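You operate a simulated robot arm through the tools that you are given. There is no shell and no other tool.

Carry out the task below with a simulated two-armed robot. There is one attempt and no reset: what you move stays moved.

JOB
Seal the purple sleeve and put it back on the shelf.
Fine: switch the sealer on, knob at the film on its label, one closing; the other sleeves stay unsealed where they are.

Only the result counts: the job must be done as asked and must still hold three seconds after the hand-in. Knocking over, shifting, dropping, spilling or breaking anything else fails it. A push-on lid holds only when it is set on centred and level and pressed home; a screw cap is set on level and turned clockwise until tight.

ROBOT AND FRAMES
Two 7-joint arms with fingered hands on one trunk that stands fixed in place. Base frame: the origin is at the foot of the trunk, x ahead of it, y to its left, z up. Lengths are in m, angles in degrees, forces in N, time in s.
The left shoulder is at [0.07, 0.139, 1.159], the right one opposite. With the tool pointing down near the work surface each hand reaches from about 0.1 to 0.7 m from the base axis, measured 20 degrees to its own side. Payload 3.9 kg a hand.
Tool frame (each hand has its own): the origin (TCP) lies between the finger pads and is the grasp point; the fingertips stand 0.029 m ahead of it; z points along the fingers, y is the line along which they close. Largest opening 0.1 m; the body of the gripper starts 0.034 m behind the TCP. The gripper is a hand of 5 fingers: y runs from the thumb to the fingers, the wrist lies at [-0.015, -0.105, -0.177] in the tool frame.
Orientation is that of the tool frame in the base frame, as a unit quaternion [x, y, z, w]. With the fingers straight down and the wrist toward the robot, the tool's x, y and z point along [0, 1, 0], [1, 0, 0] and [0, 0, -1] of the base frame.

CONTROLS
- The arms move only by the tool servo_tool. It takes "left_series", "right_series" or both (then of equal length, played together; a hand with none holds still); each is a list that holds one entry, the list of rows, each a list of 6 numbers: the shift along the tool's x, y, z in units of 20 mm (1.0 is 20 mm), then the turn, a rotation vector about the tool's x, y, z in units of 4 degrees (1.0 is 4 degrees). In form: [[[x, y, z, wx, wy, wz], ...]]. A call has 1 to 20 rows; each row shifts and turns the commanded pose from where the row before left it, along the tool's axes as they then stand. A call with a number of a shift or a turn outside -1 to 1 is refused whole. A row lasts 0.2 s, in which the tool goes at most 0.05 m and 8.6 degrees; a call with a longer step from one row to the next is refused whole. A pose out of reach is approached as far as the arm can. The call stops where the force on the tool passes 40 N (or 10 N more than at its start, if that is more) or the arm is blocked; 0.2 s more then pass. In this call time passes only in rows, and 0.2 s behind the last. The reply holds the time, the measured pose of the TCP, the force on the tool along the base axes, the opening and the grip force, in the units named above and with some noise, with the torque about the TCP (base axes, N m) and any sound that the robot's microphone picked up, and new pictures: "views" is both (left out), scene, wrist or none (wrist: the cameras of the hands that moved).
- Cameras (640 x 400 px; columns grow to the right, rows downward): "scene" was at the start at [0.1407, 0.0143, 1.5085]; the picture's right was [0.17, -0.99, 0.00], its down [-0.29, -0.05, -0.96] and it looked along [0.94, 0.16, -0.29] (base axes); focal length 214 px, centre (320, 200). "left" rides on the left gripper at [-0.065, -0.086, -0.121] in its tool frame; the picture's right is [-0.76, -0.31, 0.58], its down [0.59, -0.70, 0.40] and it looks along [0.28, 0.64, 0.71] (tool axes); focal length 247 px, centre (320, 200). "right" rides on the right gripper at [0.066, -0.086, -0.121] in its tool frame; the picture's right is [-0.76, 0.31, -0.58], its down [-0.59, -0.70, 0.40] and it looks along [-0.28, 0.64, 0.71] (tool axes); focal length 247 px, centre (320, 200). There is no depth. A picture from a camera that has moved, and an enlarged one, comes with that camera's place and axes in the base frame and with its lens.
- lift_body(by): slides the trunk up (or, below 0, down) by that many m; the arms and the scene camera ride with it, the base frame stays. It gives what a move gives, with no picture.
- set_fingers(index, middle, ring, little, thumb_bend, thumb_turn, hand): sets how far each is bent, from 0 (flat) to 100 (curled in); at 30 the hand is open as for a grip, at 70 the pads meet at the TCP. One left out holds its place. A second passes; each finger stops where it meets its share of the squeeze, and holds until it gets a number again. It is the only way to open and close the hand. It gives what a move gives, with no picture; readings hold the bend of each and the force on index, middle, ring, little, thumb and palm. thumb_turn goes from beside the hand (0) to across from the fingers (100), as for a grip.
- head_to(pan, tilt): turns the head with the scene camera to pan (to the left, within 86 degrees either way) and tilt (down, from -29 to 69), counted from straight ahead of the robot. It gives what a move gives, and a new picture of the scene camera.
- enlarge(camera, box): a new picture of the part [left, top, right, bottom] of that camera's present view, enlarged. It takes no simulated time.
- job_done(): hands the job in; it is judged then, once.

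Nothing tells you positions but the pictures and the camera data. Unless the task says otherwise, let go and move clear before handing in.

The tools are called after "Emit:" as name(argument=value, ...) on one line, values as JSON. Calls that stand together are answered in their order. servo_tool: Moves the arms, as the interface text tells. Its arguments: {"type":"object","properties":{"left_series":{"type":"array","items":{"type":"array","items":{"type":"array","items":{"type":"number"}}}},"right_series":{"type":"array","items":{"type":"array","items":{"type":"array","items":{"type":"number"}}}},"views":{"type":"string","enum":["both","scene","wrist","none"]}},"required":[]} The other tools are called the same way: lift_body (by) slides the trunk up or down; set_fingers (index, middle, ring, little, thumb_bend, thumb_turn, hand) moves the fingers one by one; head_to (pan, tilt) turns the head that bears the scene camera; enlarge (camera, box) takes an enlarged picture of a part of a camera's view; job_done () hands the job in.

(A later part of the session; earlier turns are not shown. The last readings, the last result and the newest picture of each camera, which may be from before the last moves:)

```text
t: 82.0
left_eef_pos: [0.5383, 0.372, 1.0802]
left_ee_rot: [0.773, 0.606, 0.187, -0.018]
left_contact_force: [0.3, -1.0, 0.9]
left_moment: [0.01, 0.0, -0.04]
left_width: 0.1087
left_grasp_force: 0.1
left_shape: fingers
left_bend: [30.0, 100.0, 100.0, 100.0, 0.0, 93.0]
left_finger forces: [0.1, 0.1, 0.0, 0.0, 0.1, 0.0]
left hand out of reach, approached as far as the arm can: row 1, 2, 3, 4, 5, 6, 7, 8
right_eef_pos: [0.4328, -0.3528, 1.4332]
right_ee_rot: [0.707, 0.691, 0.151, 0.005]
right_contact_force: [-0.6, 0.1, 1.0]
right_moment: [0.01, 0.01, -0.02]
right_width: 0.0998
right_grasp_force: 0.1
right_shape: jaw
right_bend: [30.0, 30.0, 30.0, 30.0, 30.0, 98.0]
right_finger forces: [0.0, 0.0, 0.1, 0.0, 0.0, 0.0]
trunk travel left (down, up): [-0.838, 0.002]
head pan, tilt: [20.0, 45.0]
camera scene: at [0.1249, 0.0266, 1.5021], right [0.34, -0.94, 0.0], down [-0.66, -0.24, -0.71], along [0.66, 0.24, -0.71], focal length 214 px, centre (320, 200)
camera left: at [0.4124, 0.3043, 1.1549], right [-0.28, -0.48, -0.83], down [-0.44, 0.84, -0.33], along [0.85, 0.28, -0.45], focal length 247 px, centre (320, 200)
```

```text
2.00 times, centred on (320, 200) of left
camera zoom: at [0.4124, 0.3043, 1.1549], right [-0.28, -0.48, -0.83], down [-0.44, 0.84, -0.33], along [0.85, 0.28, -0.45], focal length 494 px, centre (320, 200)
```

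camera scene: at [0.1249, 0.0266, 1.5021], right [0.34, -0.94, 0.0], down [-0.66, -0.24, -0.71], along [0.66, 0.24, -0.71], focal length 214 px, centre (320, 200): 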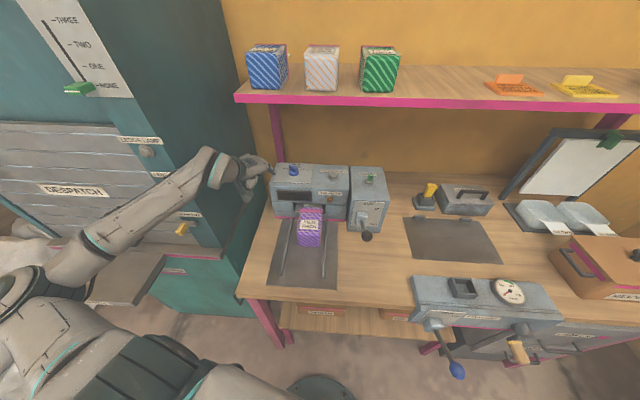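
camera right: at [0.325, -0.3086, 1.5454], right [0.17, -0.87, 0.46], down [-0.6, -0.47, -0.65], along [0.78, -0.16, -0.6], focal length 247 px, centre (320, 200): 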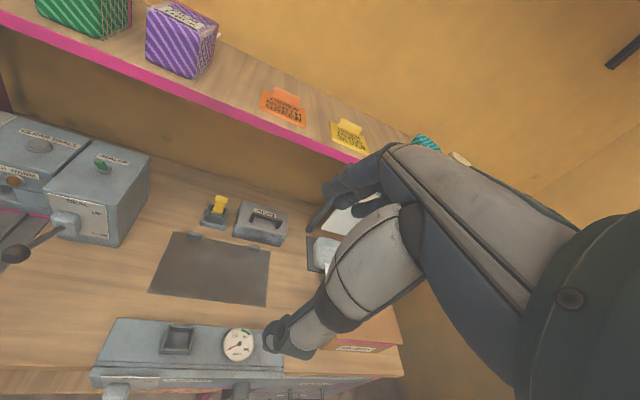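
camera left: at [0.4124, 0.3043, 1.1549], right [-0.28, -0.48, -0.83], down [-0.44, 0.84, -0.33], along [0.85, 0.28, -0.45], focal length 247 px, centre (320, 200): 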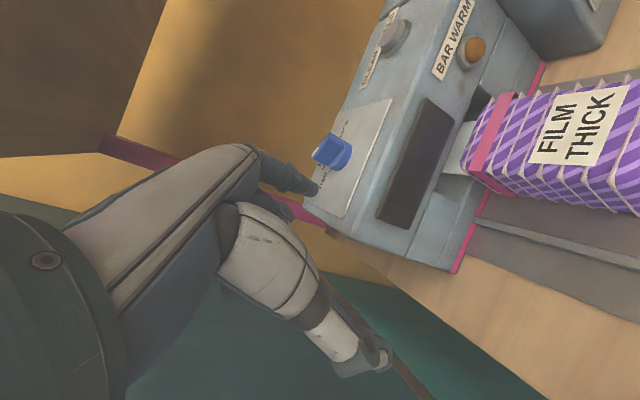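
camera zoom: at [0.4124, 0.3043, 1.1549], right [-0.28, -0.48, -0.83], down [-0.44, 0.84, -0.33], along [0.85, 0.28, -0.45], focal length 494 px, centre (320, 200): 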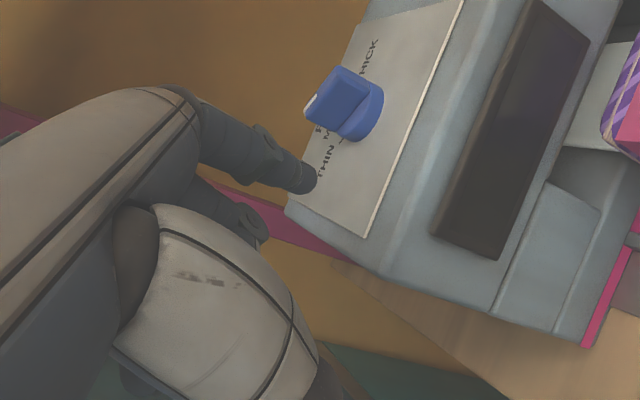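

In this posture the wrist is at its limit and drifted left, so I won't force it. I'll pull back and change to a flatter hand pitch, with the fingers pointing forward and down.

Emit:
servo_tool(left_series=[[[-0.934, -0.2, -0.678, 0, 0, 0], [-0.934, -0.2, -0.678, 0, 0, 0], [-0.934, -0.2, -0.678, 0, 0, 0], [-0.934, -0.2, -0.678, 0, 0, 0], [-0.934, -0.2, -0.678, 0, 0, 0], [0, 0, 0, -0.697, -0.12, -1], [0, 0, 0, -0.697, -0.12, -1], [0, 0, 0, -0.697, -0.12, -1], [0, 0, 0, -0.697, -0.12, -1], [0, 0, 0, -0.697, -0.12, -1], [0, 0, 0, -0.697, -0.12, -1], [0, 0, 0, -0.697, -0.12, -1], [0, 0, 0, -0.697, -0.12, -1], [0, 0, 0, 0, 0, 0]]])

```text
t: 85.0
left_eef_pos: [0.4844, 0.3421, 1.0947]
left_ee_rot: [0.63, 0.719, 0.253, 0.147]
left_contact_force: [0.3, 0.3, -0.2]
left_moment: [-0.01, 0.04, -0.01]
left_width: 0.1087
left_grasp_force: 0.1
left_shape: fingers
left_bend: [30.0, 100.0, 100.0, 100.0, 0.0, 93.0]
left_finger forces: [0.0, 0.1, 0.0, 0.0, 0.1, 0.0]
left hand out of reach, approached as far as the arm can: row 1, 2, 3, 4, 5, 7, 8, 9, 10, 11, 12, 13
right_eef_pos: [0.4348, -0.3521, 1.4335]
right_ee_rot: [0.707, 0.691, 0.15, 0.006]
right_contact_force: [-0.3, -0.4, 0.6]
right_moment: [0.01, 0.0, 0.02]
right_width: 0.0999
right_grasp_force: 0.1
right_shape: jaw
right_bend: [30.0, 30.0, 30.0, 30.0, 30.0, 98.0]
right_finger forces: [0.0, 0.1, 0.0, 0.0, 0.0, 0.0]
trunk travel left (down, up): [-0.838, 0.002]
head pan, tilt: [20.0, 45.0]
camera scene: at [0.125, 0.0267, 1.502], right [0.34, -0.94, 0.0], down [-0.66, -0.24, -0.71], along [0.66, 0.24, -0.71], focal length 214 px, centre (320, 200)
camera left: at [0.3596, 0.2497, 1.1406], right [0.17, -0.66, -0.73], down [-0.47, 0.59, -0.65], along [0.87, 0.45, -0.21], focal length 247 px, centre (320, 200)
```

scene: 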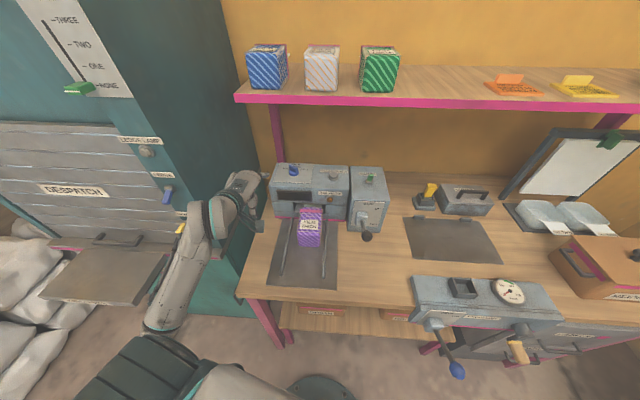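
left: 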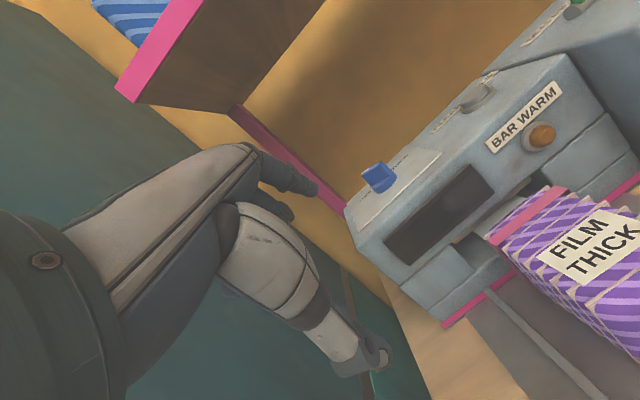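

The orientation is now right. Moving forward extends the arm and should relieve the wrist, so I'll approach the spot just right of the knob, staying above it.

Emit:
servo_tool(left_series=[[[-0.487, 0.577, 0.636, 0, 0, 0], [-0.487, 0.577, 0.636, 0, 0, 0], [-0.487, 0.577, 0.636, 0, 0, 0], [-0.487, 0.577, 0.636, 0, 0, 0], [-0.487, 0.577, 0.636, 0, 0, 0], [0, 0, 0, 0, 0, 0]]])

```text
t: 86.4
left_eef_pos: [0.5044, 0.36, 1.0737]
left_ee_rot: [0.633, 0.718, 0.252, 0.144]
left_contact_force: [-0.7, -0.2, -1.1]
left_moment: [-0.02, -0.03, 0.0]
left_width: 0.109
left_grasp_force: 0.1
left_shape: fingers
left_bend: [30.0, 100.0, 100.0, 100.0, 0.0, 93.0]
left_finger forces: [0.0, 0.0, 0.0, 0.0, 0.0, 0.0]
left hand out of reach, approached as far as the arm can: row 1, 2, 3, 4, 5
right_eef_pos: [0.4339, -0.3527, 1.434]
right_ee_rot: [0.706, 0.692, 0.151, 0.006]
right_contact_force: [0.2, -0.1, -0.3]
right_moment: [0.0, -0.01, 0.02]
right_width: 0.1001
right_grasp_force: 0.1
right_shape: jaw
right_bend: [30.0, 30.0, 30.0, 30.0, 30.0, 98.0]
right_finger forces: [0.0, 0.1, 0.2, 0.0, 0.0, 0.0]
trunk travel left (down, up): [-0.838, 0.002]
head pan, tilt: [20.0, 45.0]
camera scene: at [0.125, 0.0267, 1.5021], right [0.34, -0.94, 0.0], down [-0.66, -0.24, -0.71], along [0.66, 0.24, -0.71], focal length 214 px, centre (320, 200)
camera left: at [0.3793, 0.2691, 1.1203], right [0.16, -0.66, -0.73], down [-0.47, 0.6, -0.65], along [0.87, 0.45, -0.21], focal length 247 px, centre (320, 200)
```

scene: 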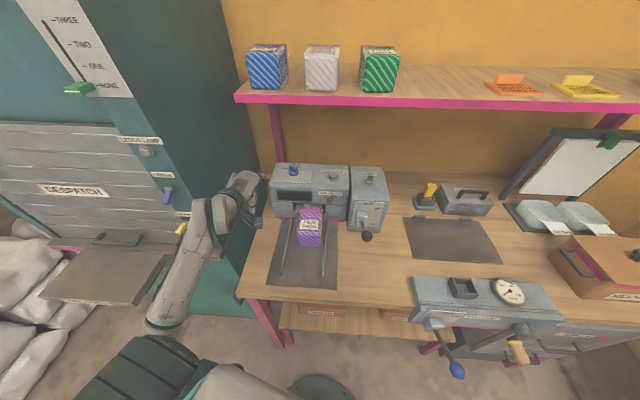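
left: 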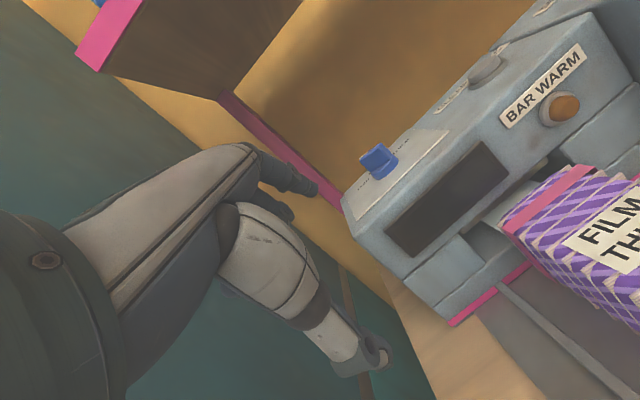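

The hand's heading is limited relative to the forearm. I'll yaw the hand clockwise about 24° and then try to move right and forward.

Emit:
servo_tool(left_series=[[[0, 0, -0.5, -0.13, -0.663, 1], [0, 0, -0.5, -0.13, -0.663, 1], [0, 0, 0, -0.13, -0.663, 1], [0, 0, 0, -0.13, -0.663, 1], [0, 0, 0, -0.13, -0.663, 1], [0, 0, 0, 0, 0, 0]]])

```text
t: 87.8
left_eef_pos: [0.4922, 0.3572, 1.0914]
left_ee_rot: [0.767, 0.571, 0.216, 0.196]
left_contact_force: [0.6, -0.2, -0.6]
left_moment: [0.01, 0.01, 0.0]
left_width: 0.1089
left_grasp_force: 0.0
left_shape: fingers
left_bend: [30.0, 100.0, 100.0, 100.0, 0.0, 93.0]
left_finger forces: [0.1, 0.1, 0.1, 0.0, 0.0, 0.0]
right_eef_pos: [0.434, -0.3525, 1.4335]
right_ee_rot: [0.707, 0.691, 0.151, 0.005]
right_contact_force: [0.1, -0.2, 0.5]
right_moment: [-0.02, -0.03, -0.01]
right_width: 0.1
right_grasp_force: 0.0
right_shape: jaw
right_bend: [30.0, 30.0, 30.0, 30.0, 30.0, 98.0]
right_finger forces: [0.0, 0.1, 0.1, 0.0, 0.0, 0.0]
trunk travel left (down, up): [-0.838, 0.002]
head pan, tilt: [20.0, 45.0]
camera scene: at [0.125, 0.0265, 1.5021], right [0.34, -0.94, 0.0], down [-0.66, -0.24, -0.71], along [0.66, 0.24, -0.71], focal length 214 px, centre (320, 200)
camera left: at [0.3406, 0.3242, 1.1377], right [-0.11, -0.68, -0.73], down [-0.18, 0.74, -0.65], along [0.98, 0.06, -0.21], focal length 247 px, centre (320, 200)
```

scene: 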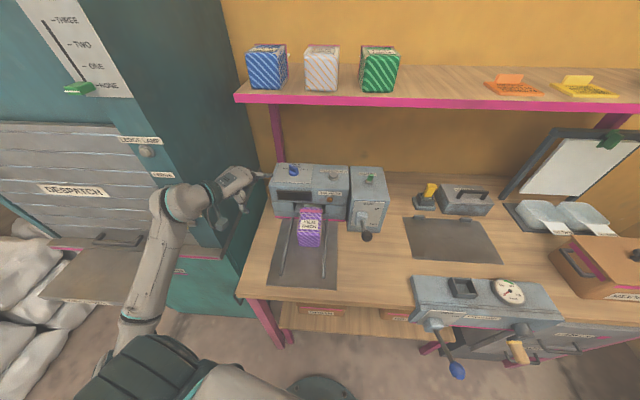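
left: 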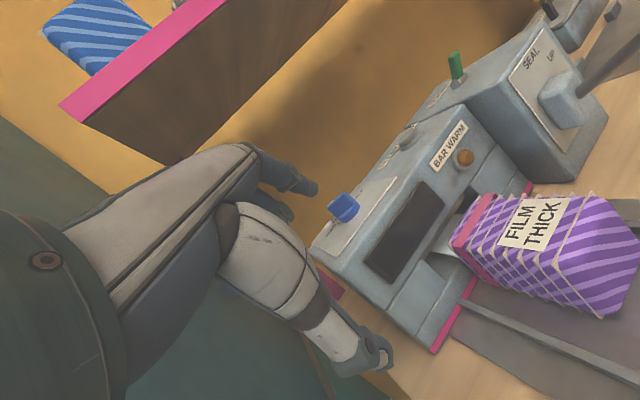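

The hand is in reach again, but the forearm is close to the cabinet edge. I'll check that clearance.

Emit:
enlarge(camera="scene", box=[90, 120, 290, 330])

Emit:
head_to(pan=50, tilt=40)

Emit:
enlarge(camera="scene", box=[180, 100, 460, 320])

```text
1.90 times, centred on (190, 225) of scene
camera zoom: at [0.125, 0.0265, 1.5021], right [0.34, -0.94, 0.0], down [-0.66, -0.24, -0.71], along [0.66, 0.24, -0.71], focal length 408 px, centre (568, 152)
```

zoom: 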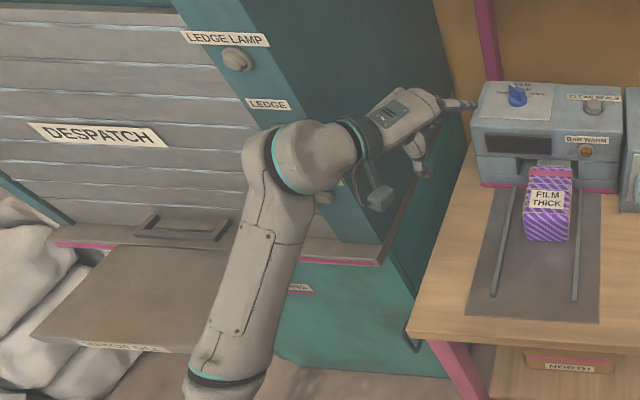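

```text
t: 88.7
left_eef_pos: [0.4929, 0.3573, 1.091]
left_ee_rot: [0.767, 0.571, 0.216, 0.196]
left_contact_force: [-0.6, -0.6, -0.5]
left_moment: [0.02, 0.02, 0.04]
left_width: 0.1087
left_grasp_force: 0.0
left_shape: fingers
left_bend: [30.0, 100.0, 100.0, 100.0, 0.0, 93.0]
left_finger forces: [0.0, 0.1, 0.0, 0.0, 0.1, 0.1]
right_eef_pos: [0.4334, -0.3524, 1.4348]
right_ee_rot: [0.706, 0.691, 0.151, 0.005]
right_contact_force: [-0.4, 0.7, 0.6]
right_moment: [-0.01, 0.03, 0.0]
right_width: 0.1
right_grasp_force: 0.0
right_shape: jaw
right_bend: [30.0, 30.0, 30.0, 30.0, 30.0, 98.0]
right_finger forces: [0.0, 0.0, 0.0, 0.0, 0.0, 0.1]
trunk travel left (down, up): [-0.838, 0.002]
head pan, tilt: [50.0, 40.0]
camera scene: at [0.1034, 0.0639, 1.5093], right [0.77, -0.64, 0.0], down [-0.41, -0.49, -0.77], along [0.49, 0.59, -0.64], focal length 214 px, centre (320, 200)
```

scene: 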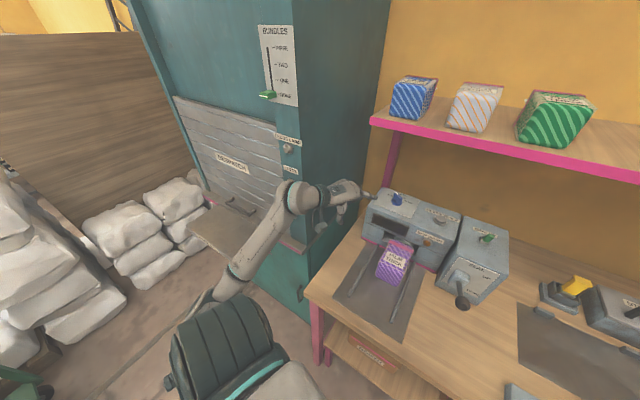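

```text
1.82 times, centred on (320, 210) of scene
camera zoom: at [0.1034, 0.0639, 1.5093], right [0.77, -0.64, 0.0], down [-0.41, -0.49, -0.77], along [0.49, 0.59, -0.64], focal length 390 px, centre (320, 182)
```

zoom: 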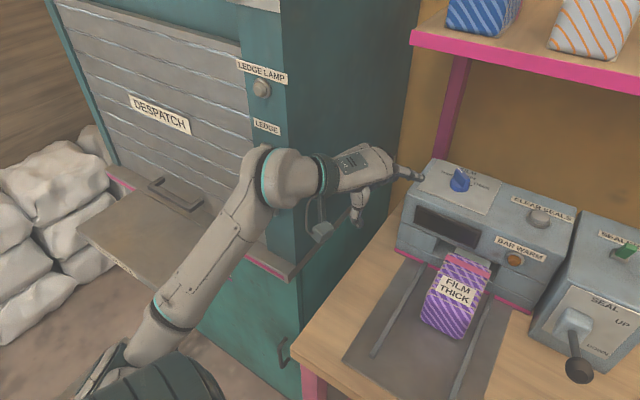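

The left wrist is tight against the cabinet here, so I'll use the longer-reaching straight right arm for the knob instead. First I'll raise the left hand up and back, out of the way.

Emit:
servo_tool(left_series=[[[0.056, 0.389, -0.939, 0, 0, 0], [0.056, 0.389, -0.939, 0, 0, 0], [0.056, 0.389, -0.939, 0, 0, 0], [0.056, 0.389, -0.939, 0, 0, 0], [0.056, 0.389, -0.939, 0, 0, 0], [0.056, 0.389, -0.939, 0, 0, 0], [0.056, 0.389, -0.939, 0, 0, 0], [0.056, 0.389, -0.939, 0, 0, 0]]])

```text
t: 90.5
left_eef_pos: [0.4608, 0.354, 1.2519]
left_ee_rot: [0.767, 0.571, 0.216, 0.197]
left_contact_force: [-0.5, -0.9, 0.3]
left_moment: [0.02, 0.02, -0.03]
left_width: 0.1089
left_grasp_force: 0.1
left_shape: fingers
left_bend: [30.0, 100.0, 100.0, 100.0, 0.0, 93.0]
left_finger forces: [0.1, 0.1, 0.0, 0.0, 0.1, 0.0]
right_eef_pos: [0.4355, -0.3534, 1.4325]
right_ee_rot: [0.706, 0.691, 0.153, 0.004]
right_contact_force: [0.1, -0.9, -0.9]
right_moment: [0.01, -0.01, 0.0]
right_width: 0.1
right_grasp_force: 0.1
right_shape: jaw
right_bend: [30.0, 30.0, 30.0, 30.0, 30.0, 98.0]
right_finger forces: [0.0, 0.1, 0.0, 0.1, 0.0, 0.0]
trunk travel left (down, up): [-0.838, 0.002]
head pan, tilt: [50.0, 40.0]
camera scene: at [0.103, 0.0637, 1.5093], right [0.77, -0.64, 0.0], down [-0.41, -0.49, -0.77], along [0.49, 0.59, -0.64], focal length 214 px, centre (320, 200)
camera left: at [0.3097, 0.3213, 1.2979], right [-0.11, -0.68, -0.73], down [-0.19, 0.73, -0.65], along [0.98, 0.06, -0.21], focal length 247 px, centre (320, 200)
```

scene: 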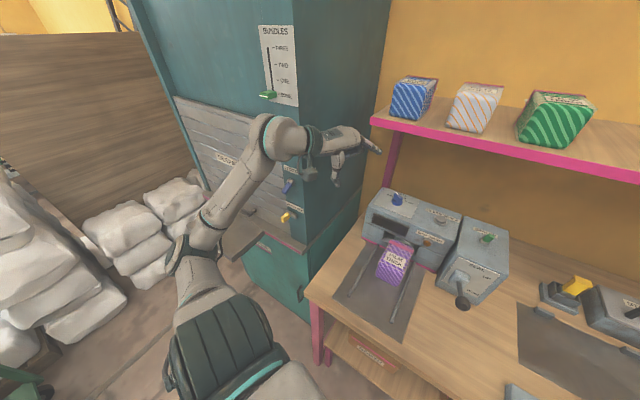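
left: 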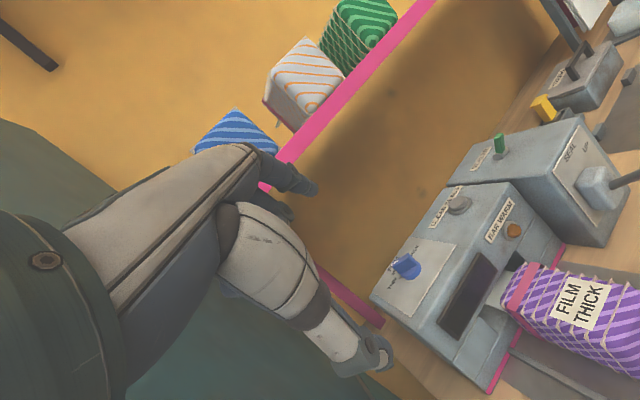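

The left hand is clear. Now I'll set the right hand to a single extended index finger, bring it across in front, and raise the left hand a little more.

Emit:
set_fingers(hand="right", index=30, middle=100, ring=100, little=100, thumb_bend=0)

Emit:
servo_tool(right_series=[[[0.803, -0.206, 0.714, 0, 0, 0], [0.803, -0.206, 0.714, 0, 0, 0], [0.803, -0.206, 0.714, 0, 0, 0], [0.803, -0.206, 0.714, 0, 0, 0], [0.803, -0.206, 0.714, 0, 0, 0], [0.803, -0.206, 0.714, 0, 0, 0], [0.803, -0.206, 0.714, 0, 0, 0], [0.803, -0.206, 0.714, 0, 0, 0], [0.803, -0.206, 0.714, 0, 0, 0], [0.803, -0.206, 0.714, 0, 0, 0], [0.803, -0.206, 0.714, 0, 0, 0], [0.803, -0.206, 0.714, 0, 0, 0]]], left_series=[[[0.056, 0.389, -0.939, 0, 0, 0], [0.056, 0.389, -0.939, 0, 0, 0], [0.056, 0.389, -0.939, 0, 0, 0], [0.056, 0.389, -0.939, 0, 0, 0], [0.056, 0.389, -0.939, 0, 0, 0], [0.056, 0.389, -0.939, 0, 0, 0], [0, 0, 0, 0, 0, 0], [0, 0, 0, 0, 0, 0], [0, 0, 0, 0, 0, 0], [0, 0, 0, 0, 0, 0], [0, 0, 0, 0, 0, 0], [0, 0, 0, 0, 0, 0]]])

Emit:
head_to(pan=15, tilt=42)

```text
t: 91.5
left_eef_pos: [0.4611, 0.3541, 1.25]
left_ee_rot: [0.768, 0.571, 0.215, 0.196]
left_contact_force: [0.1, 0.0, -1.0]
left_moment: [0.01, -0.01, 0.0]
left_width: 0.1087
left_grasp_force: 0.1
left_shape: fingers
left_bend: [30.0, 100.0, 100.0, 100.0, 0.0, 93.0]
left_finger forces: [0.0, 0.0, 0.0, 0.1, 0.1, 0.1]
right_eef_pos: [0.4352, -0.3538, 1.4339]
right_ee_rot: [0.707, 0.691, 0.151, 0.005]
right_contact_force: [-0.4, 0.0, 0.2]
right_moment: [0.02, 0.03, -0.03]
right_width: 0.1079
right_grasp_force: 0.1
right_shape: fingers
right_bend: [30.0, 100.0, 100.0, 100.0, 0.0, 98.0]
right_finger forces: [0.0, 0.1, 0.0, 0.0, 0.0, 0.0]
trunk travel left (down, up): [-0.838, 0.002]
head pan, tilt: [50.0, 40.0]
```

```text
t: 94.1
left_eef_pos: [0.4384, 0.3565, 1.3707]
left_ee_rot: [0.767, 0.572, 0.216, 0.196]
left_contact_force: [-0.2, -0.4, -0.5]
left_moment: [0.02, -0.03, -0.02]
left_width: 0.1089
left_grasp_force: 0.0
left_shape: fingers
left_bend: [30.0, 100.0, 100.0, 100.0, 0.0, 93.0]
left_finger forces: [0.1, 0.1, 0.1, 0.1, 0.0, 0.0]
right_eef_pos: [0.5506, -0.2755, 1.3389]
right_ee_rot: [0.708, 0.689, 0.155, -0.001]
right_contact_force: [-0.2, 0.5, -0.2]
right_moment: [0.01, -0.03, 0.01]
right_width: 0.1081
right_grasp_force: 0.0
right_shape: fingers
right_bend: [30.0, 100.0, 100.0, 100.0, 0.0, 98.0]
right_finger forces: [0.1, 0.0, 0.0, 0.1, 0.1, 0.0]
right hand out of reach, approached as far as the arm can: row 1, 2, 3, 4, 5, 6, 7, 8, 9, 10, 11, 12
trunk travel left (down, up): [-0.838, 0.002]
head pan, tilt: [50.0, 40.0]
camera scene: at [0.1038, 0.0643, 1.5093], right [0.77, -0.64, 0.0], down [-0.41, -0.49, -0.77], along [0.49, 0.59, -0.64], focal length 214 px, centre (320, 200)
camera right: at [0.442, -0.2333, 1.4517], right [0.17, -0.88, 0.45], down [-0.6, -0.45, -0.66], along [0.78, -0.16, -0.6], focal length 247 px, centre (320, 200)
camera left: at [0.286, 0.3233, 1.4167], right [-0.11, -0.68, -0.73], down [-0.19, 0.73, -0.65], along [0.98, 0.06, -0.21], focal length 247 px, centre (320, 200)
```

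scene: 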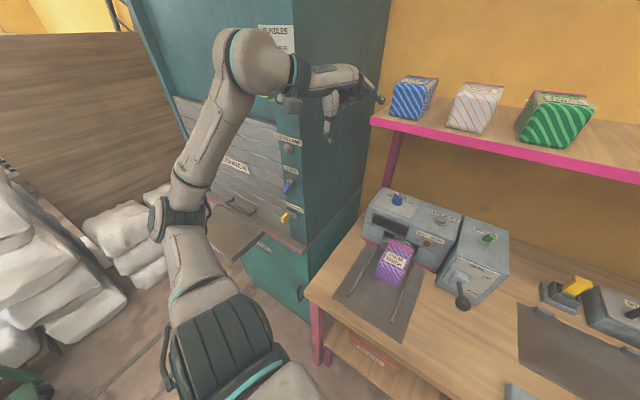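
right: 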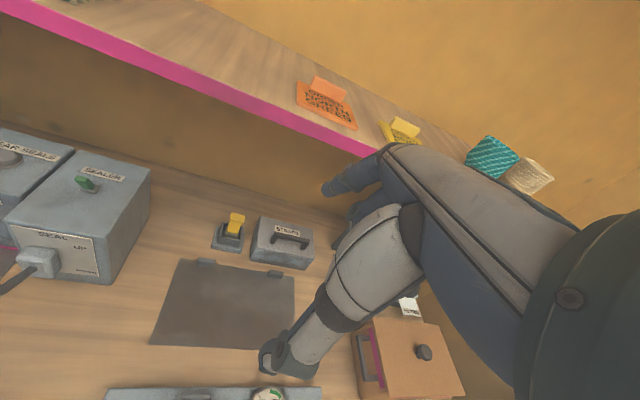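
left: 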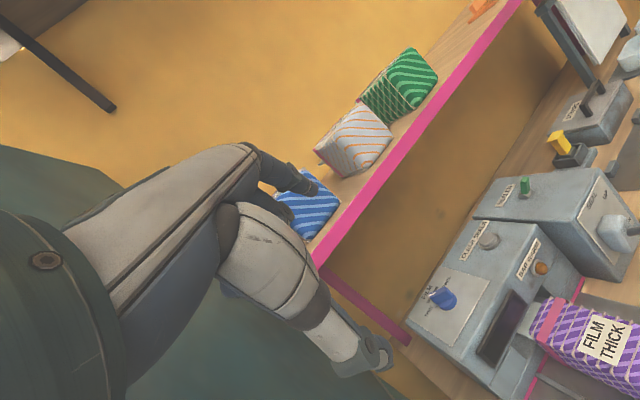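

```text
t: 95.2
left_eef_pos: [0.4369, 0.3558, 1.3712]
left_ee_rot: [0.768, 0.57, 0.216, 0.196]
left_contact_force: [0.0, 0.9, 0.3]
left_moment: [0.02, 0.04, 0.0]
left_width: 0.109
left_grasp_force: 0.1
left_shape: fingers
left_bend: [30.0, 100.0, 100.0, 100.0, 0.0, 93.0]
left_finger forces: [0.0, 0.0, 0.1, 0.0, 0.1, 0.0]
right_eef_pos: [0.5514, -0.2736, 1.3401]
right_ee_rot: [0.706, 0.69, 0.157, 0.0]
right_contact_force: [0.6, 0.5, 0.3]
right_moment: [-0.01, 0.02, -0.02]
right_width: 0.1077
right_grasp_force: 0.0
right_shape: fingers
right_bend: [30.0, 100.0, 100.0, 100.0, 0.0, 98.0]
right_finger forces: [0.0, 0.0, 0.1, 0.1, 0.0, 0.1]
trunk travel left (down, up): [-0.838, 0.002]
head pan, tilt: [15.0, 42.0]
camera scene: at [0.1293, 0.0207, 1.5064], right [0.26, -0.97, 0.0], down [-0.65, -0.17, -0.74], along [0.72, 0.19, -0.67], focal length 214 px, centre (320, 200)
```

scene: 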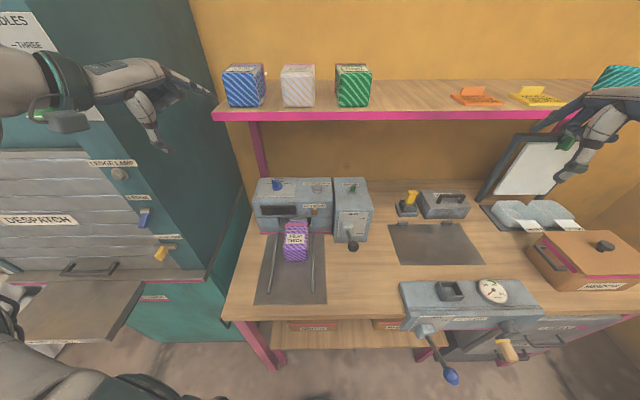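

The right arm also prefers its hand yawed inward (left). I'll rotate it in place toward the target heading.

Emit:
servo_tool(right_series=[[[0, 0, 0, -0.224, 0.011, -1], [0, 0, 0, -0.224, 0.011, -1], [0, 0, 0, -0.224, 0.011, -1], [0, 0, 0, -0.224, 0.011, -1], [0, 0, 0, -0.224, 0.011, -1], [0, 0, 0, -0.224, 0.011, -1], [0, 0, 0, -0.224, 0.011, -1], [0, 0, 0, -0.224, 0.011, -1], [0, 0, 0, -0.224, 0.011, -1], [0, 0, 0, 0, 0, 0]]])

```text
t: 97.3
left_eef_pos: [0.436, 0.3551, 1.3702]
left_ee_rot: [0.767, 0.572, 0.216, 0.195]
left_contact_force: [-1.1, 0.0, 0.0]
left_moment: [-0.02, 0.03, -0.02]
left_width: 0.1088
left_grasp_force: 0.0
left_shape: fingers
left_bend: [30.0, 100.0, 100.0, 100.0, 0.0, 93.0]
left_finger forces: [0.1, 0.1, 0.0, 0.0, 0.1, 0.0]
right_eef_pos: [0.5494, -0.2711, 1.3397]
right_ee_rot: [0.455, 0.864, 0.191, 0.099]
right_contact_force: [-0.4, -0.1, -0.2]
right_moment: [0.05, 0.01, -0.01]
right_width: 0.1078
right_grasp_force: 0.0
right_shape: fingers
right_bend: [30.0, 100.0, 100.0, 100.0, 0.0, 98.0]
right_finger forces: [0.0, 0.1, 0.0, 0.1, 0.0, 0.0]
trunk travel left (down, up): [-0.838, 0.002]
head pan, tilt: [15.0, 42.0]
camera scene: at [0.1293, 0.0209, 1.5064], right [0.26, -0.97, 0.0], down [-0.65, -0.17, -0.74], along [0.72, 0.19, -0.67], focal length 214 px, centre (320, 200)
camera right: at [0.4072, -0.2904, 1.4156], right [0.46, -0.61, 0.65], down [-0.06, -0.75, -0.66], along [0.89, 0.27, -0.38], focal length 247 px, centre (320, 200)
```

scene: 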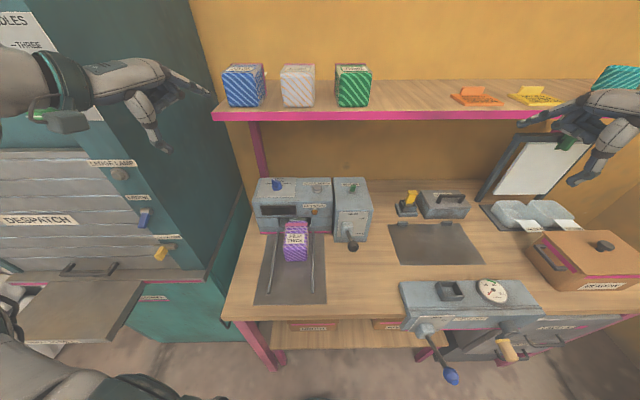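
right: 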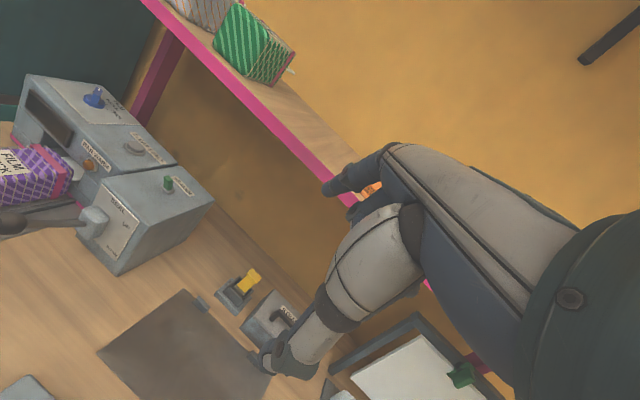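

The right hand now has the right orientation with no reach trouble. I'll move toward the knob in two stages.

Emit:
servo_tool(right_series=[[[0.899, 0.527, 0.981, 0, 0, 0], [0.899, 0.527, 0.981, 0, 0, 0], [0.899, 0.527, 0.981, 0, 0, 0], [0.899, 0.527, 0.981, 0, 0, 0], [0.899, 0.527, 0.981, 0, 0, 0], [0.899, 0.527, 0.981, 0, 0, 0], [0.899, 0.527, 0.981, 0, 0, 0], [0.899, 0.527, 0.981, 0, 0, 0], [0.899, 0.527, 0.981, 0, 0, 0], [0.899, 0.527, 0.981, 0, 0, 0]]])

```text
t: 99.5
left_eef_pos: [0.438, 0.3552, 1.3704]
left_ee_rot: [0.767, 0.571, 0.216, 0.196]
left_contact_force: [0.2, -0.1, -0.1]
left_moment: [-0.03, -0.01, 0.02]
left_width: 0.1089
left_grasp_force: 0.0
left_shape: fingers
left_bend: [30.0, 100.0, 100.0, 100.0, 0.0, 93.0]
left_finger forces: [0.0, 0.1, 0.0, 0.0, 0.1, 0.0]
right_eef_pos: [0.5984, -0.0231, 1.2067]
right_ee_rot: [0.456, 0.864, 0.191, 0.099]
right_contact_force: [0.3, -0.8, -0.1]
right_moment: [0.01, 0.01, 0.0]
right_width: 0.1079
right_grasp_force: 0.2
right_shape: fingers
right_bend: [30.0, 100.0, 100.0, 100.0, 0.0, 98.0]
right_finger forces: [0.0, 0.0, 0.0, 0.1, 0.1, 0.1]
right hand out of reach, approached as far as the arm can: row 6
trunk travel left (down, up): [-0.838, 0.002]
head pan, tilt: [15.0, 42.0]
camera scene: at [0.1303, 0.0199, 1.5063], right [0.26, -0.97, 0.0], down [-0.65, -0.17, -0.74], along [0.72, 0.19, -0.67], focal length 214 px, centre (320, 200)
camera right: at [0.4555, -0.0419, 1.2823], right [0.46, -0.6, 0.65], down [-0.05, -0.75, -0.66], along [0.89, 0.27, -0.38], focal length 247 px, centre (320, 200)
```

scene: 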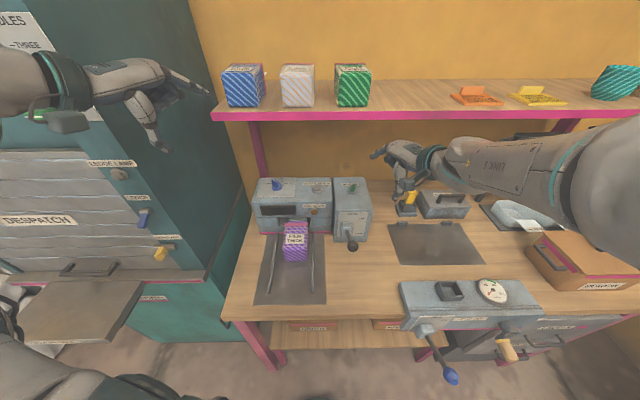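
right: 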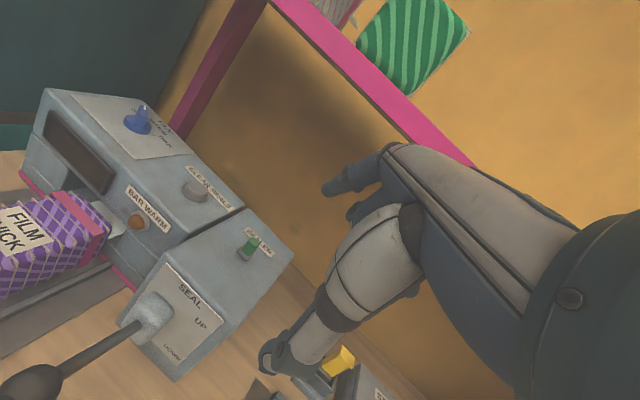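

Emit:
enlarge(camera="right", box=[0, 80, 320, 320])

Emit:
enlarge(camera="right", box=[30, 160, 190, 260])

Emit:
enlarge(camera="right", box=[190, 200, 310, 290])

```text
1.67 times, centred on (160, 200) of right
camera zoom: at [0.4555, -0.0419, 1.2823], right [0.46, -0.6, 0.65], down [-0.05, -0.75, -0.66], along [0.89, 0.27, -0.38], focal length 412 px, centre (587, 200)
```

zoom: 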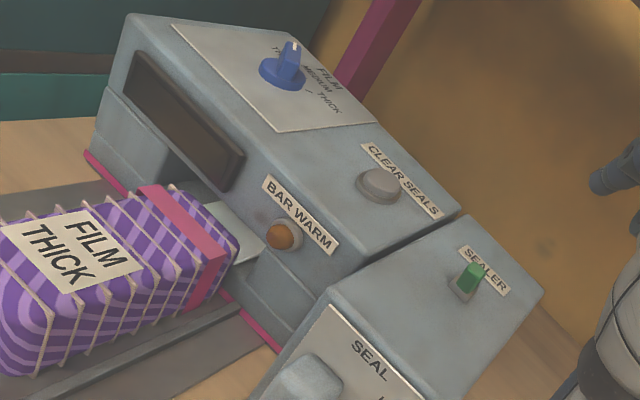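

```text
4.00 times, centred on (110, 210) of right
camera zoom: at [0.4555, -0.0419, 1.2823], right [0.46, -0.6, 0.65], down [-0.05, -0.75, -0.66], along [0.89, 0.27, -0.38], focal length 988 px, centre (1160, 160)
```

zoom: 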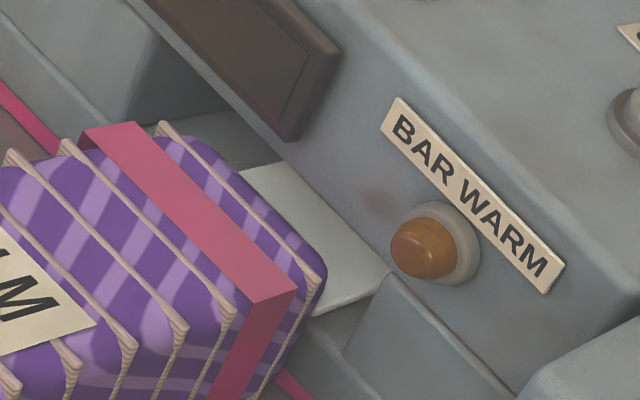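

```text
4.44 times, centred on (250, 245) of right
camera zoom: at [0.4555, -0.0419, 1.2823], right [0.46, -0.6, 0.65], down [-0.05, -0.75, -0.66], along [0.89, 0.27, -0.38], focal length 1098 px, centre (631, 0)
```

zoom: 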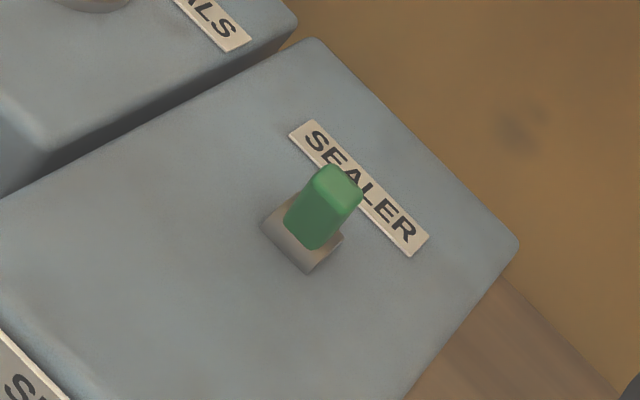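

Emit:
enlarge(camera="scene", box=[330, 172, 375, 200])

Emit:
enlarge(camera="left", box=[490, 160, 570, 210])

Emit:
enlarge(camera="left", box=[400, 260, 500, 340])

```text
14.22 times, centred on (352, 186) of scene
camera zoom: at [0.1303, 0.0199, 1.5063], right [0.26, -0.97, 0.0], down [-0.65, -0.17, -0.74], along [0.72, 0.19, -0.67], focal length 3050 px, centre (-142, 399)
```

zoom: 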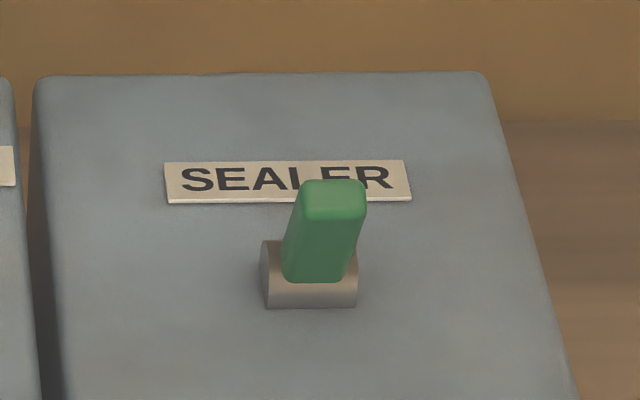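

```text
8.00 times, centred on (530, 185) of left
camera zoom: at [0.2865, 0.3225, 1.4168], right [-0.11, -0.68, -0.73], down [-0.19, 0.74, -0.65], along [0.98, 0.06, -0.21], focal length 1976 px, centre (-1360, 320)
```

zoom: 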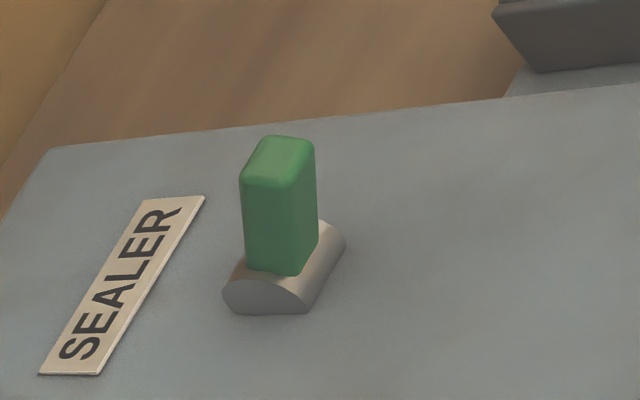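

```text
5.00 times, centred on (450, 300) of left
camera zoom: at [0.2865, 0.3225, 1.4168], right [-0.11, -0.68, -0.73], down [-0.19, 0.74, -0.65], along [0.98, 0.06, -0.21], focal length 1235 px, centre (-330, -300)
```

zoom: 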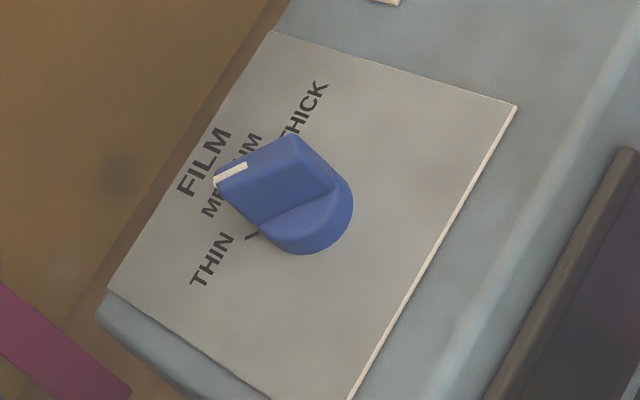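

The switch leans about 28° toward me, so flipping it means pushing it away. I'll curl the right thumb in so it can't hit the box, then verify the hand shape.

Emit:
set_fingers(hand="right", thumb_bend=90, index=25)

Emit:
enlarge(camera="scene", box=[340, 100, 500, 200])

Emit:
enlarge(camera="right", box=[220, 100, 480, 380])

Emit:
enlarge(camera="left", box=[480, 60, 640, 260])

```text
t: 100.5
left_eef_pos: [0.4374, 0.3547, 1.3704]
left_ee_rot: [0.767, 0.571, 0.216, 0.196]
left_contact_force: [0.5, -0.7, 0.8]
left_moment: [-0.09, -0.02, 0.02]
left_width: 0.1085
left_grasp_force: 0.0
left_shape: fingers
left_bend: [30.0, 100.0, 100.0, 100.0, 0.0, 93.0]
left_finger forces: [0.0, 0.1, 0.0, 0.0, 0.0, 0.0]
right_eef_pos: [0.5971, -0.0221, 1.2077]
right_ee_rot: [0.456, 0.863, 0.192, 0.099]
right_contact_force: [0.0, -0.3, -0.6]
right_moment: [-0.01, 0.01, 0.03]
right_width: 0.0284
right_grasp_force: 0.0
right_shape: fingers
right_bend: [25.0, 100.0, 100.0, 100.0, 90.0, 97.0]
right_finger forces: [0.1, 0.0, 0.0, 0.1, 0.0, 0.0]
trunk travel left (down, up): [-0.838, 0.002]
head pan, tilt: [15.0, 42.0]
```

```text
4.00 times, centred on (420, 150) of scene
camera zoom: at [0.1294, 0.0206, 1.5064], right [0.26, -0.97, 0.0], down [-0.65, -0.17, -0.74], along [0.72, 0.19, -0.67], focal length 858 px, centre (-80, 400)
```

zoom: 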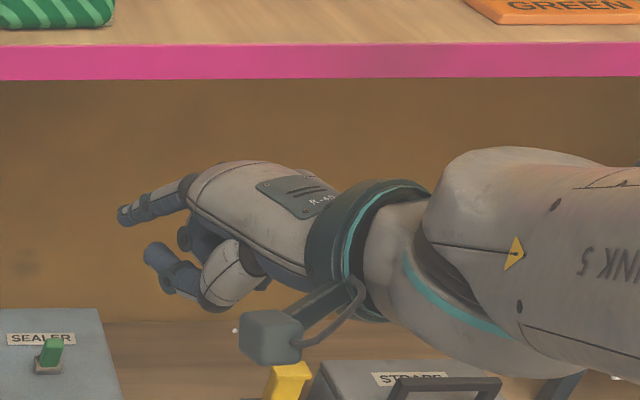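

```text
1.43 times, centred on (350, 240) of right
camera zoom: at [0.455, -0.0421, 1.2825], right [0.46, -0.61, 0.65], down [-0.06, -0.75, -0.66], along [0.89, 0.27, -0.38], focal length 353 px, centre (277, 143)
```

zoom: 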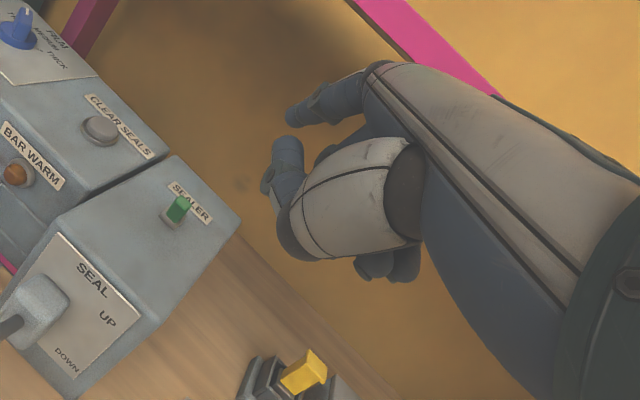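

```text
2.00 times, centred on (560, 160) of left
camera zoom: at [0.2855, 0.3232, 1.4168], right [-0.11, -0.68, -0.73], down [-0.19, 0.73, -0.65], along [0.98, 0.06, -0.21], focal length 494 px, centre (-160, 280)
```

zoom: 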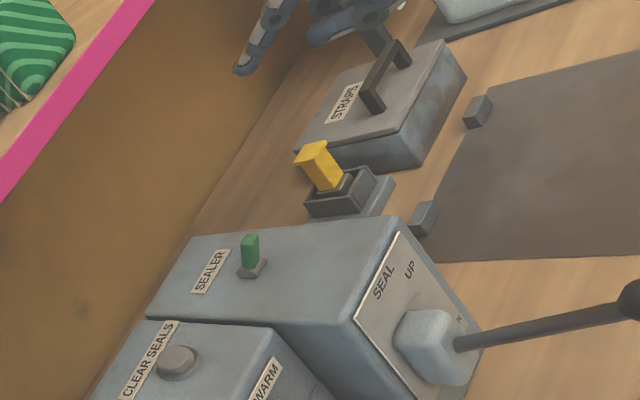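

The toggle tip is at about (0.704, 0.058, 1.061) and pivots near (0.721, 0.062). I'll bring the right index tip to a spot just in front of it, still above.

Emit:
servo_tool(right_series=[[[0.136, -0.243, 0.943, 0, 0, 0], [0.136, -0.243, 0.943, 0, 0, 0], [0.136, -0.243, 0.943, 0, 0, 0], [0.136, -0.243, 0.943, 0, 0, 0], [0.136, -0.243, 0.943, 0, 0, 0], [0.136, -0.243, 0.943, 0, 0, 0], [0, 0, 0, 0, 0, 0]]])

Emit:
enlarge(camera="scene", box=[310, 150, 430, 225])

Emit:
enlarge(camera="left", box=[480, 110, 640, 210])

```text
t: 102.2
left_eef_pos: [0.4373, 0.3556, 1.3715]
left_ee_rot: [0.767, 0.571, 0.217, 0.196]
left_contact_force: [-0.7, -0.5, 0.1]
left_moment: [0.0, 0.0, 0.02]
left_width: 0.1088
left_grasp_force: 0.1
left_shape: fingers
left_bend: [30.0, 100.0, 100.0, 100.0, 0.0, 93.0]
left_finger forces: [0.1, 0.0, 0.0, 0.0, 0.1, 0.0]
right_eef_pos: [0.606, 0.0021, 1.0918]
right_ee_rot: [0.455, 0.864, 0.192, 0.099]
right_contact_force: [1.0, -0.6, 0.5]
right_moment: [-0.01, 0.0, 0.02]
right_width: 0.0284
right_grasp_force: 0.1
right_shape: fingers
right_bend: [25.0, 100.0, 100.0, 100.0, 90.0, 97.0]
right_finger forces: [0.0, 0.0, 0.1, 0.0, 0.0, 0.1]
trunk travel left (down, up): [-0.838, 0.002]
head pan, tilt: [15.0, 42.0]
camera scene: at [0.129, 0.0202, 1.5064], right [0.26, -0.97, 0.0], down [-0.65, -0.17, -0.74], along [0.72, 0.19, -0.67], focal length 214 px, centre (320, 200)
camera right: at [0.4634, -0.0173, 1.1672], right [0.46, -0.61, 0.65], down [-0.06, -0.75, -0.66], along [0.89, 0.27, -0.38], focal length 247 px, centre (320, 200)
```

scene: 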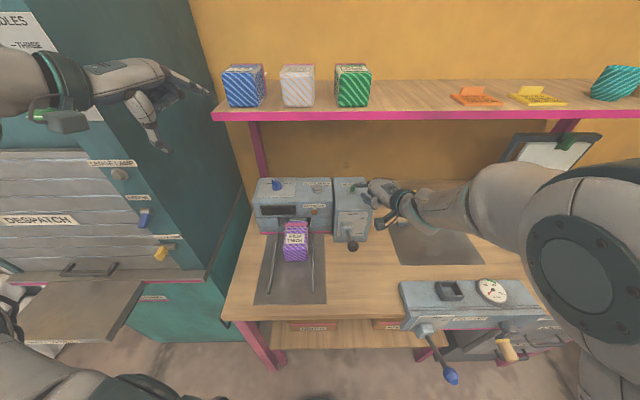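
right: 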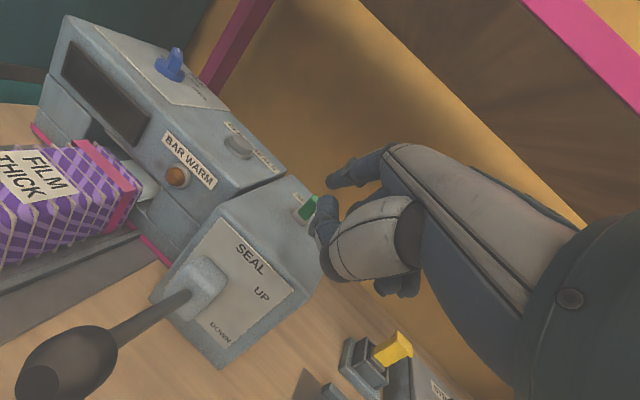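

```text
5.33 times, centred on (370, 188) of scene
camera zoom: at [0.129, 0.0202, 1.5064], right [0.26, -0.97, 0.0], down [-0.65, -0.17, -0.74], along [0.72, 0.19, -0.67], focal length 1144 px, centre (53, 267)
```

zoom: 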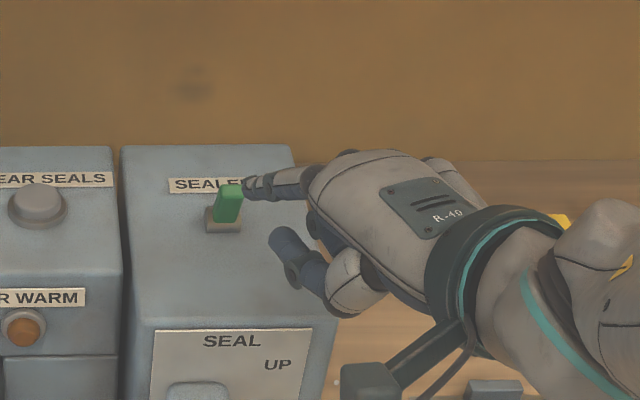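

```text
4.00 times, centred on (560, 160) of left
camera zoom: at [0.2852, 0.3228, 1.417], right [-0.11, -0.68, -0.73], down [-0.19, 0.73, -0.65], along [0.98, 0.06, -0.21], focal length 988 px, centre (-640, 360)
```

zoom: 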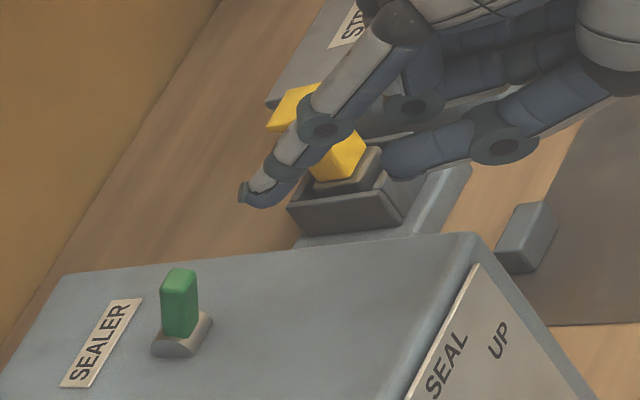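

The fingertip (0.655, 0.046) lines up with the toggle. I'll lower it and move forward until just before contact.

Emit:
servo_tool(right_series=[[[0, -0.407, 0.877, 0, 0, 0], [0, -0.407, 0.877, 0, 0, 0], [0, -0.407, 0.877, 0, 0, 0], [-0.21, 0.56, 0.26, 0, 0, 0], [-0.21, 0.56, 0.26, 0, 0, 0], [0, 0, 0, 0, 0, 0]]], views="none")

Emit:
enlarge(camera="scene", box=[310, 150, 430, 225])

Emit:
enlarge(camera="left", box=[480, 110, 640, 210])

```text
t: 103.8
left_eef_pos: [0.4367, 0.356, 1.3715]
left_ee_rot: [0.767, 0.571, 0.217, 0.196]
left_contact_force: [-0.1, 0.2, -0.5]
left_moment: [-0.01, -0.02, 0.0]
left_width: 0.1085
left_grasp_force: 0.1
left_shape: fingers
left_bend: [30.0, 100.0, 100.0, 100.0, 0.0, 93.0]
left_finger forces: [0.0, 0.0, 0.0, 0.0, 0.0, 0.0]
right_eef_pos: [0.644, -0.0085, 1.0513]
right_ee_rot: [0.48, 0.844, 0.22, 0.091]
right_contact_force: [0.3, 0.6, 0.4]
right_moment: [0.03, 0.02, -0.02]
right_width: 0.0283
right_grasp_force: 0.0
right_shape: fingers
right_bend: [25.0, 100.0, 100.0, 100.0, 90.0, 97.0]
right_finger forces: [0.1, 0.0, 0.0, 0.0, 0.0, 0.0]
trunk travel left (down, up): [-0.838, 0.002]
head pan, tilt: [15.0, 42.0]
stopped in row 6 (right hand): the arm was blocked; the commanded pose is now the measured one
```

```text
5.33 times, centred on (370, 188) of scene
camera zoom: at [0.1293, 0.0205, 1.5064], right [0.26, -0.97, 0.0], down [-0.65, -0.17, -0.74], along [0.72, 0.19, -0.67], focal length 1144 px, centre (53, 267)
```

zoom: 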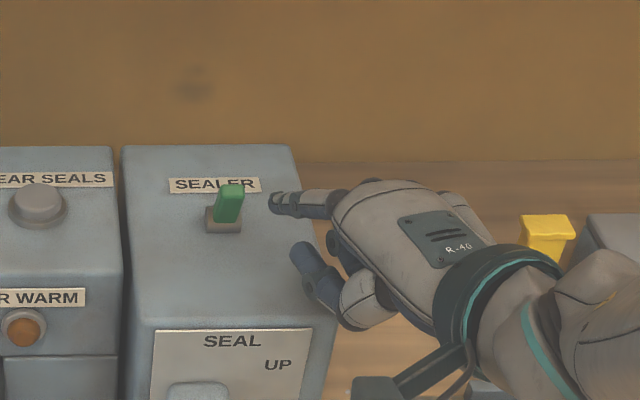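

```text
4.00 times, centred on (560, 160) of left
camera zoom: at [0.2854, 0.3229, 1.417], right [-0.11, -0.67, -0.73], down [-0.19, 0.74, -0.65], along [0.98, 0.06, -0.21], focal length 988 px, centre (-640, 360)
```

zoom: 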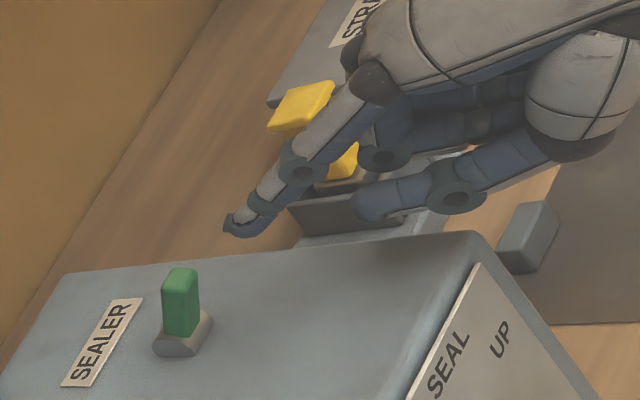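

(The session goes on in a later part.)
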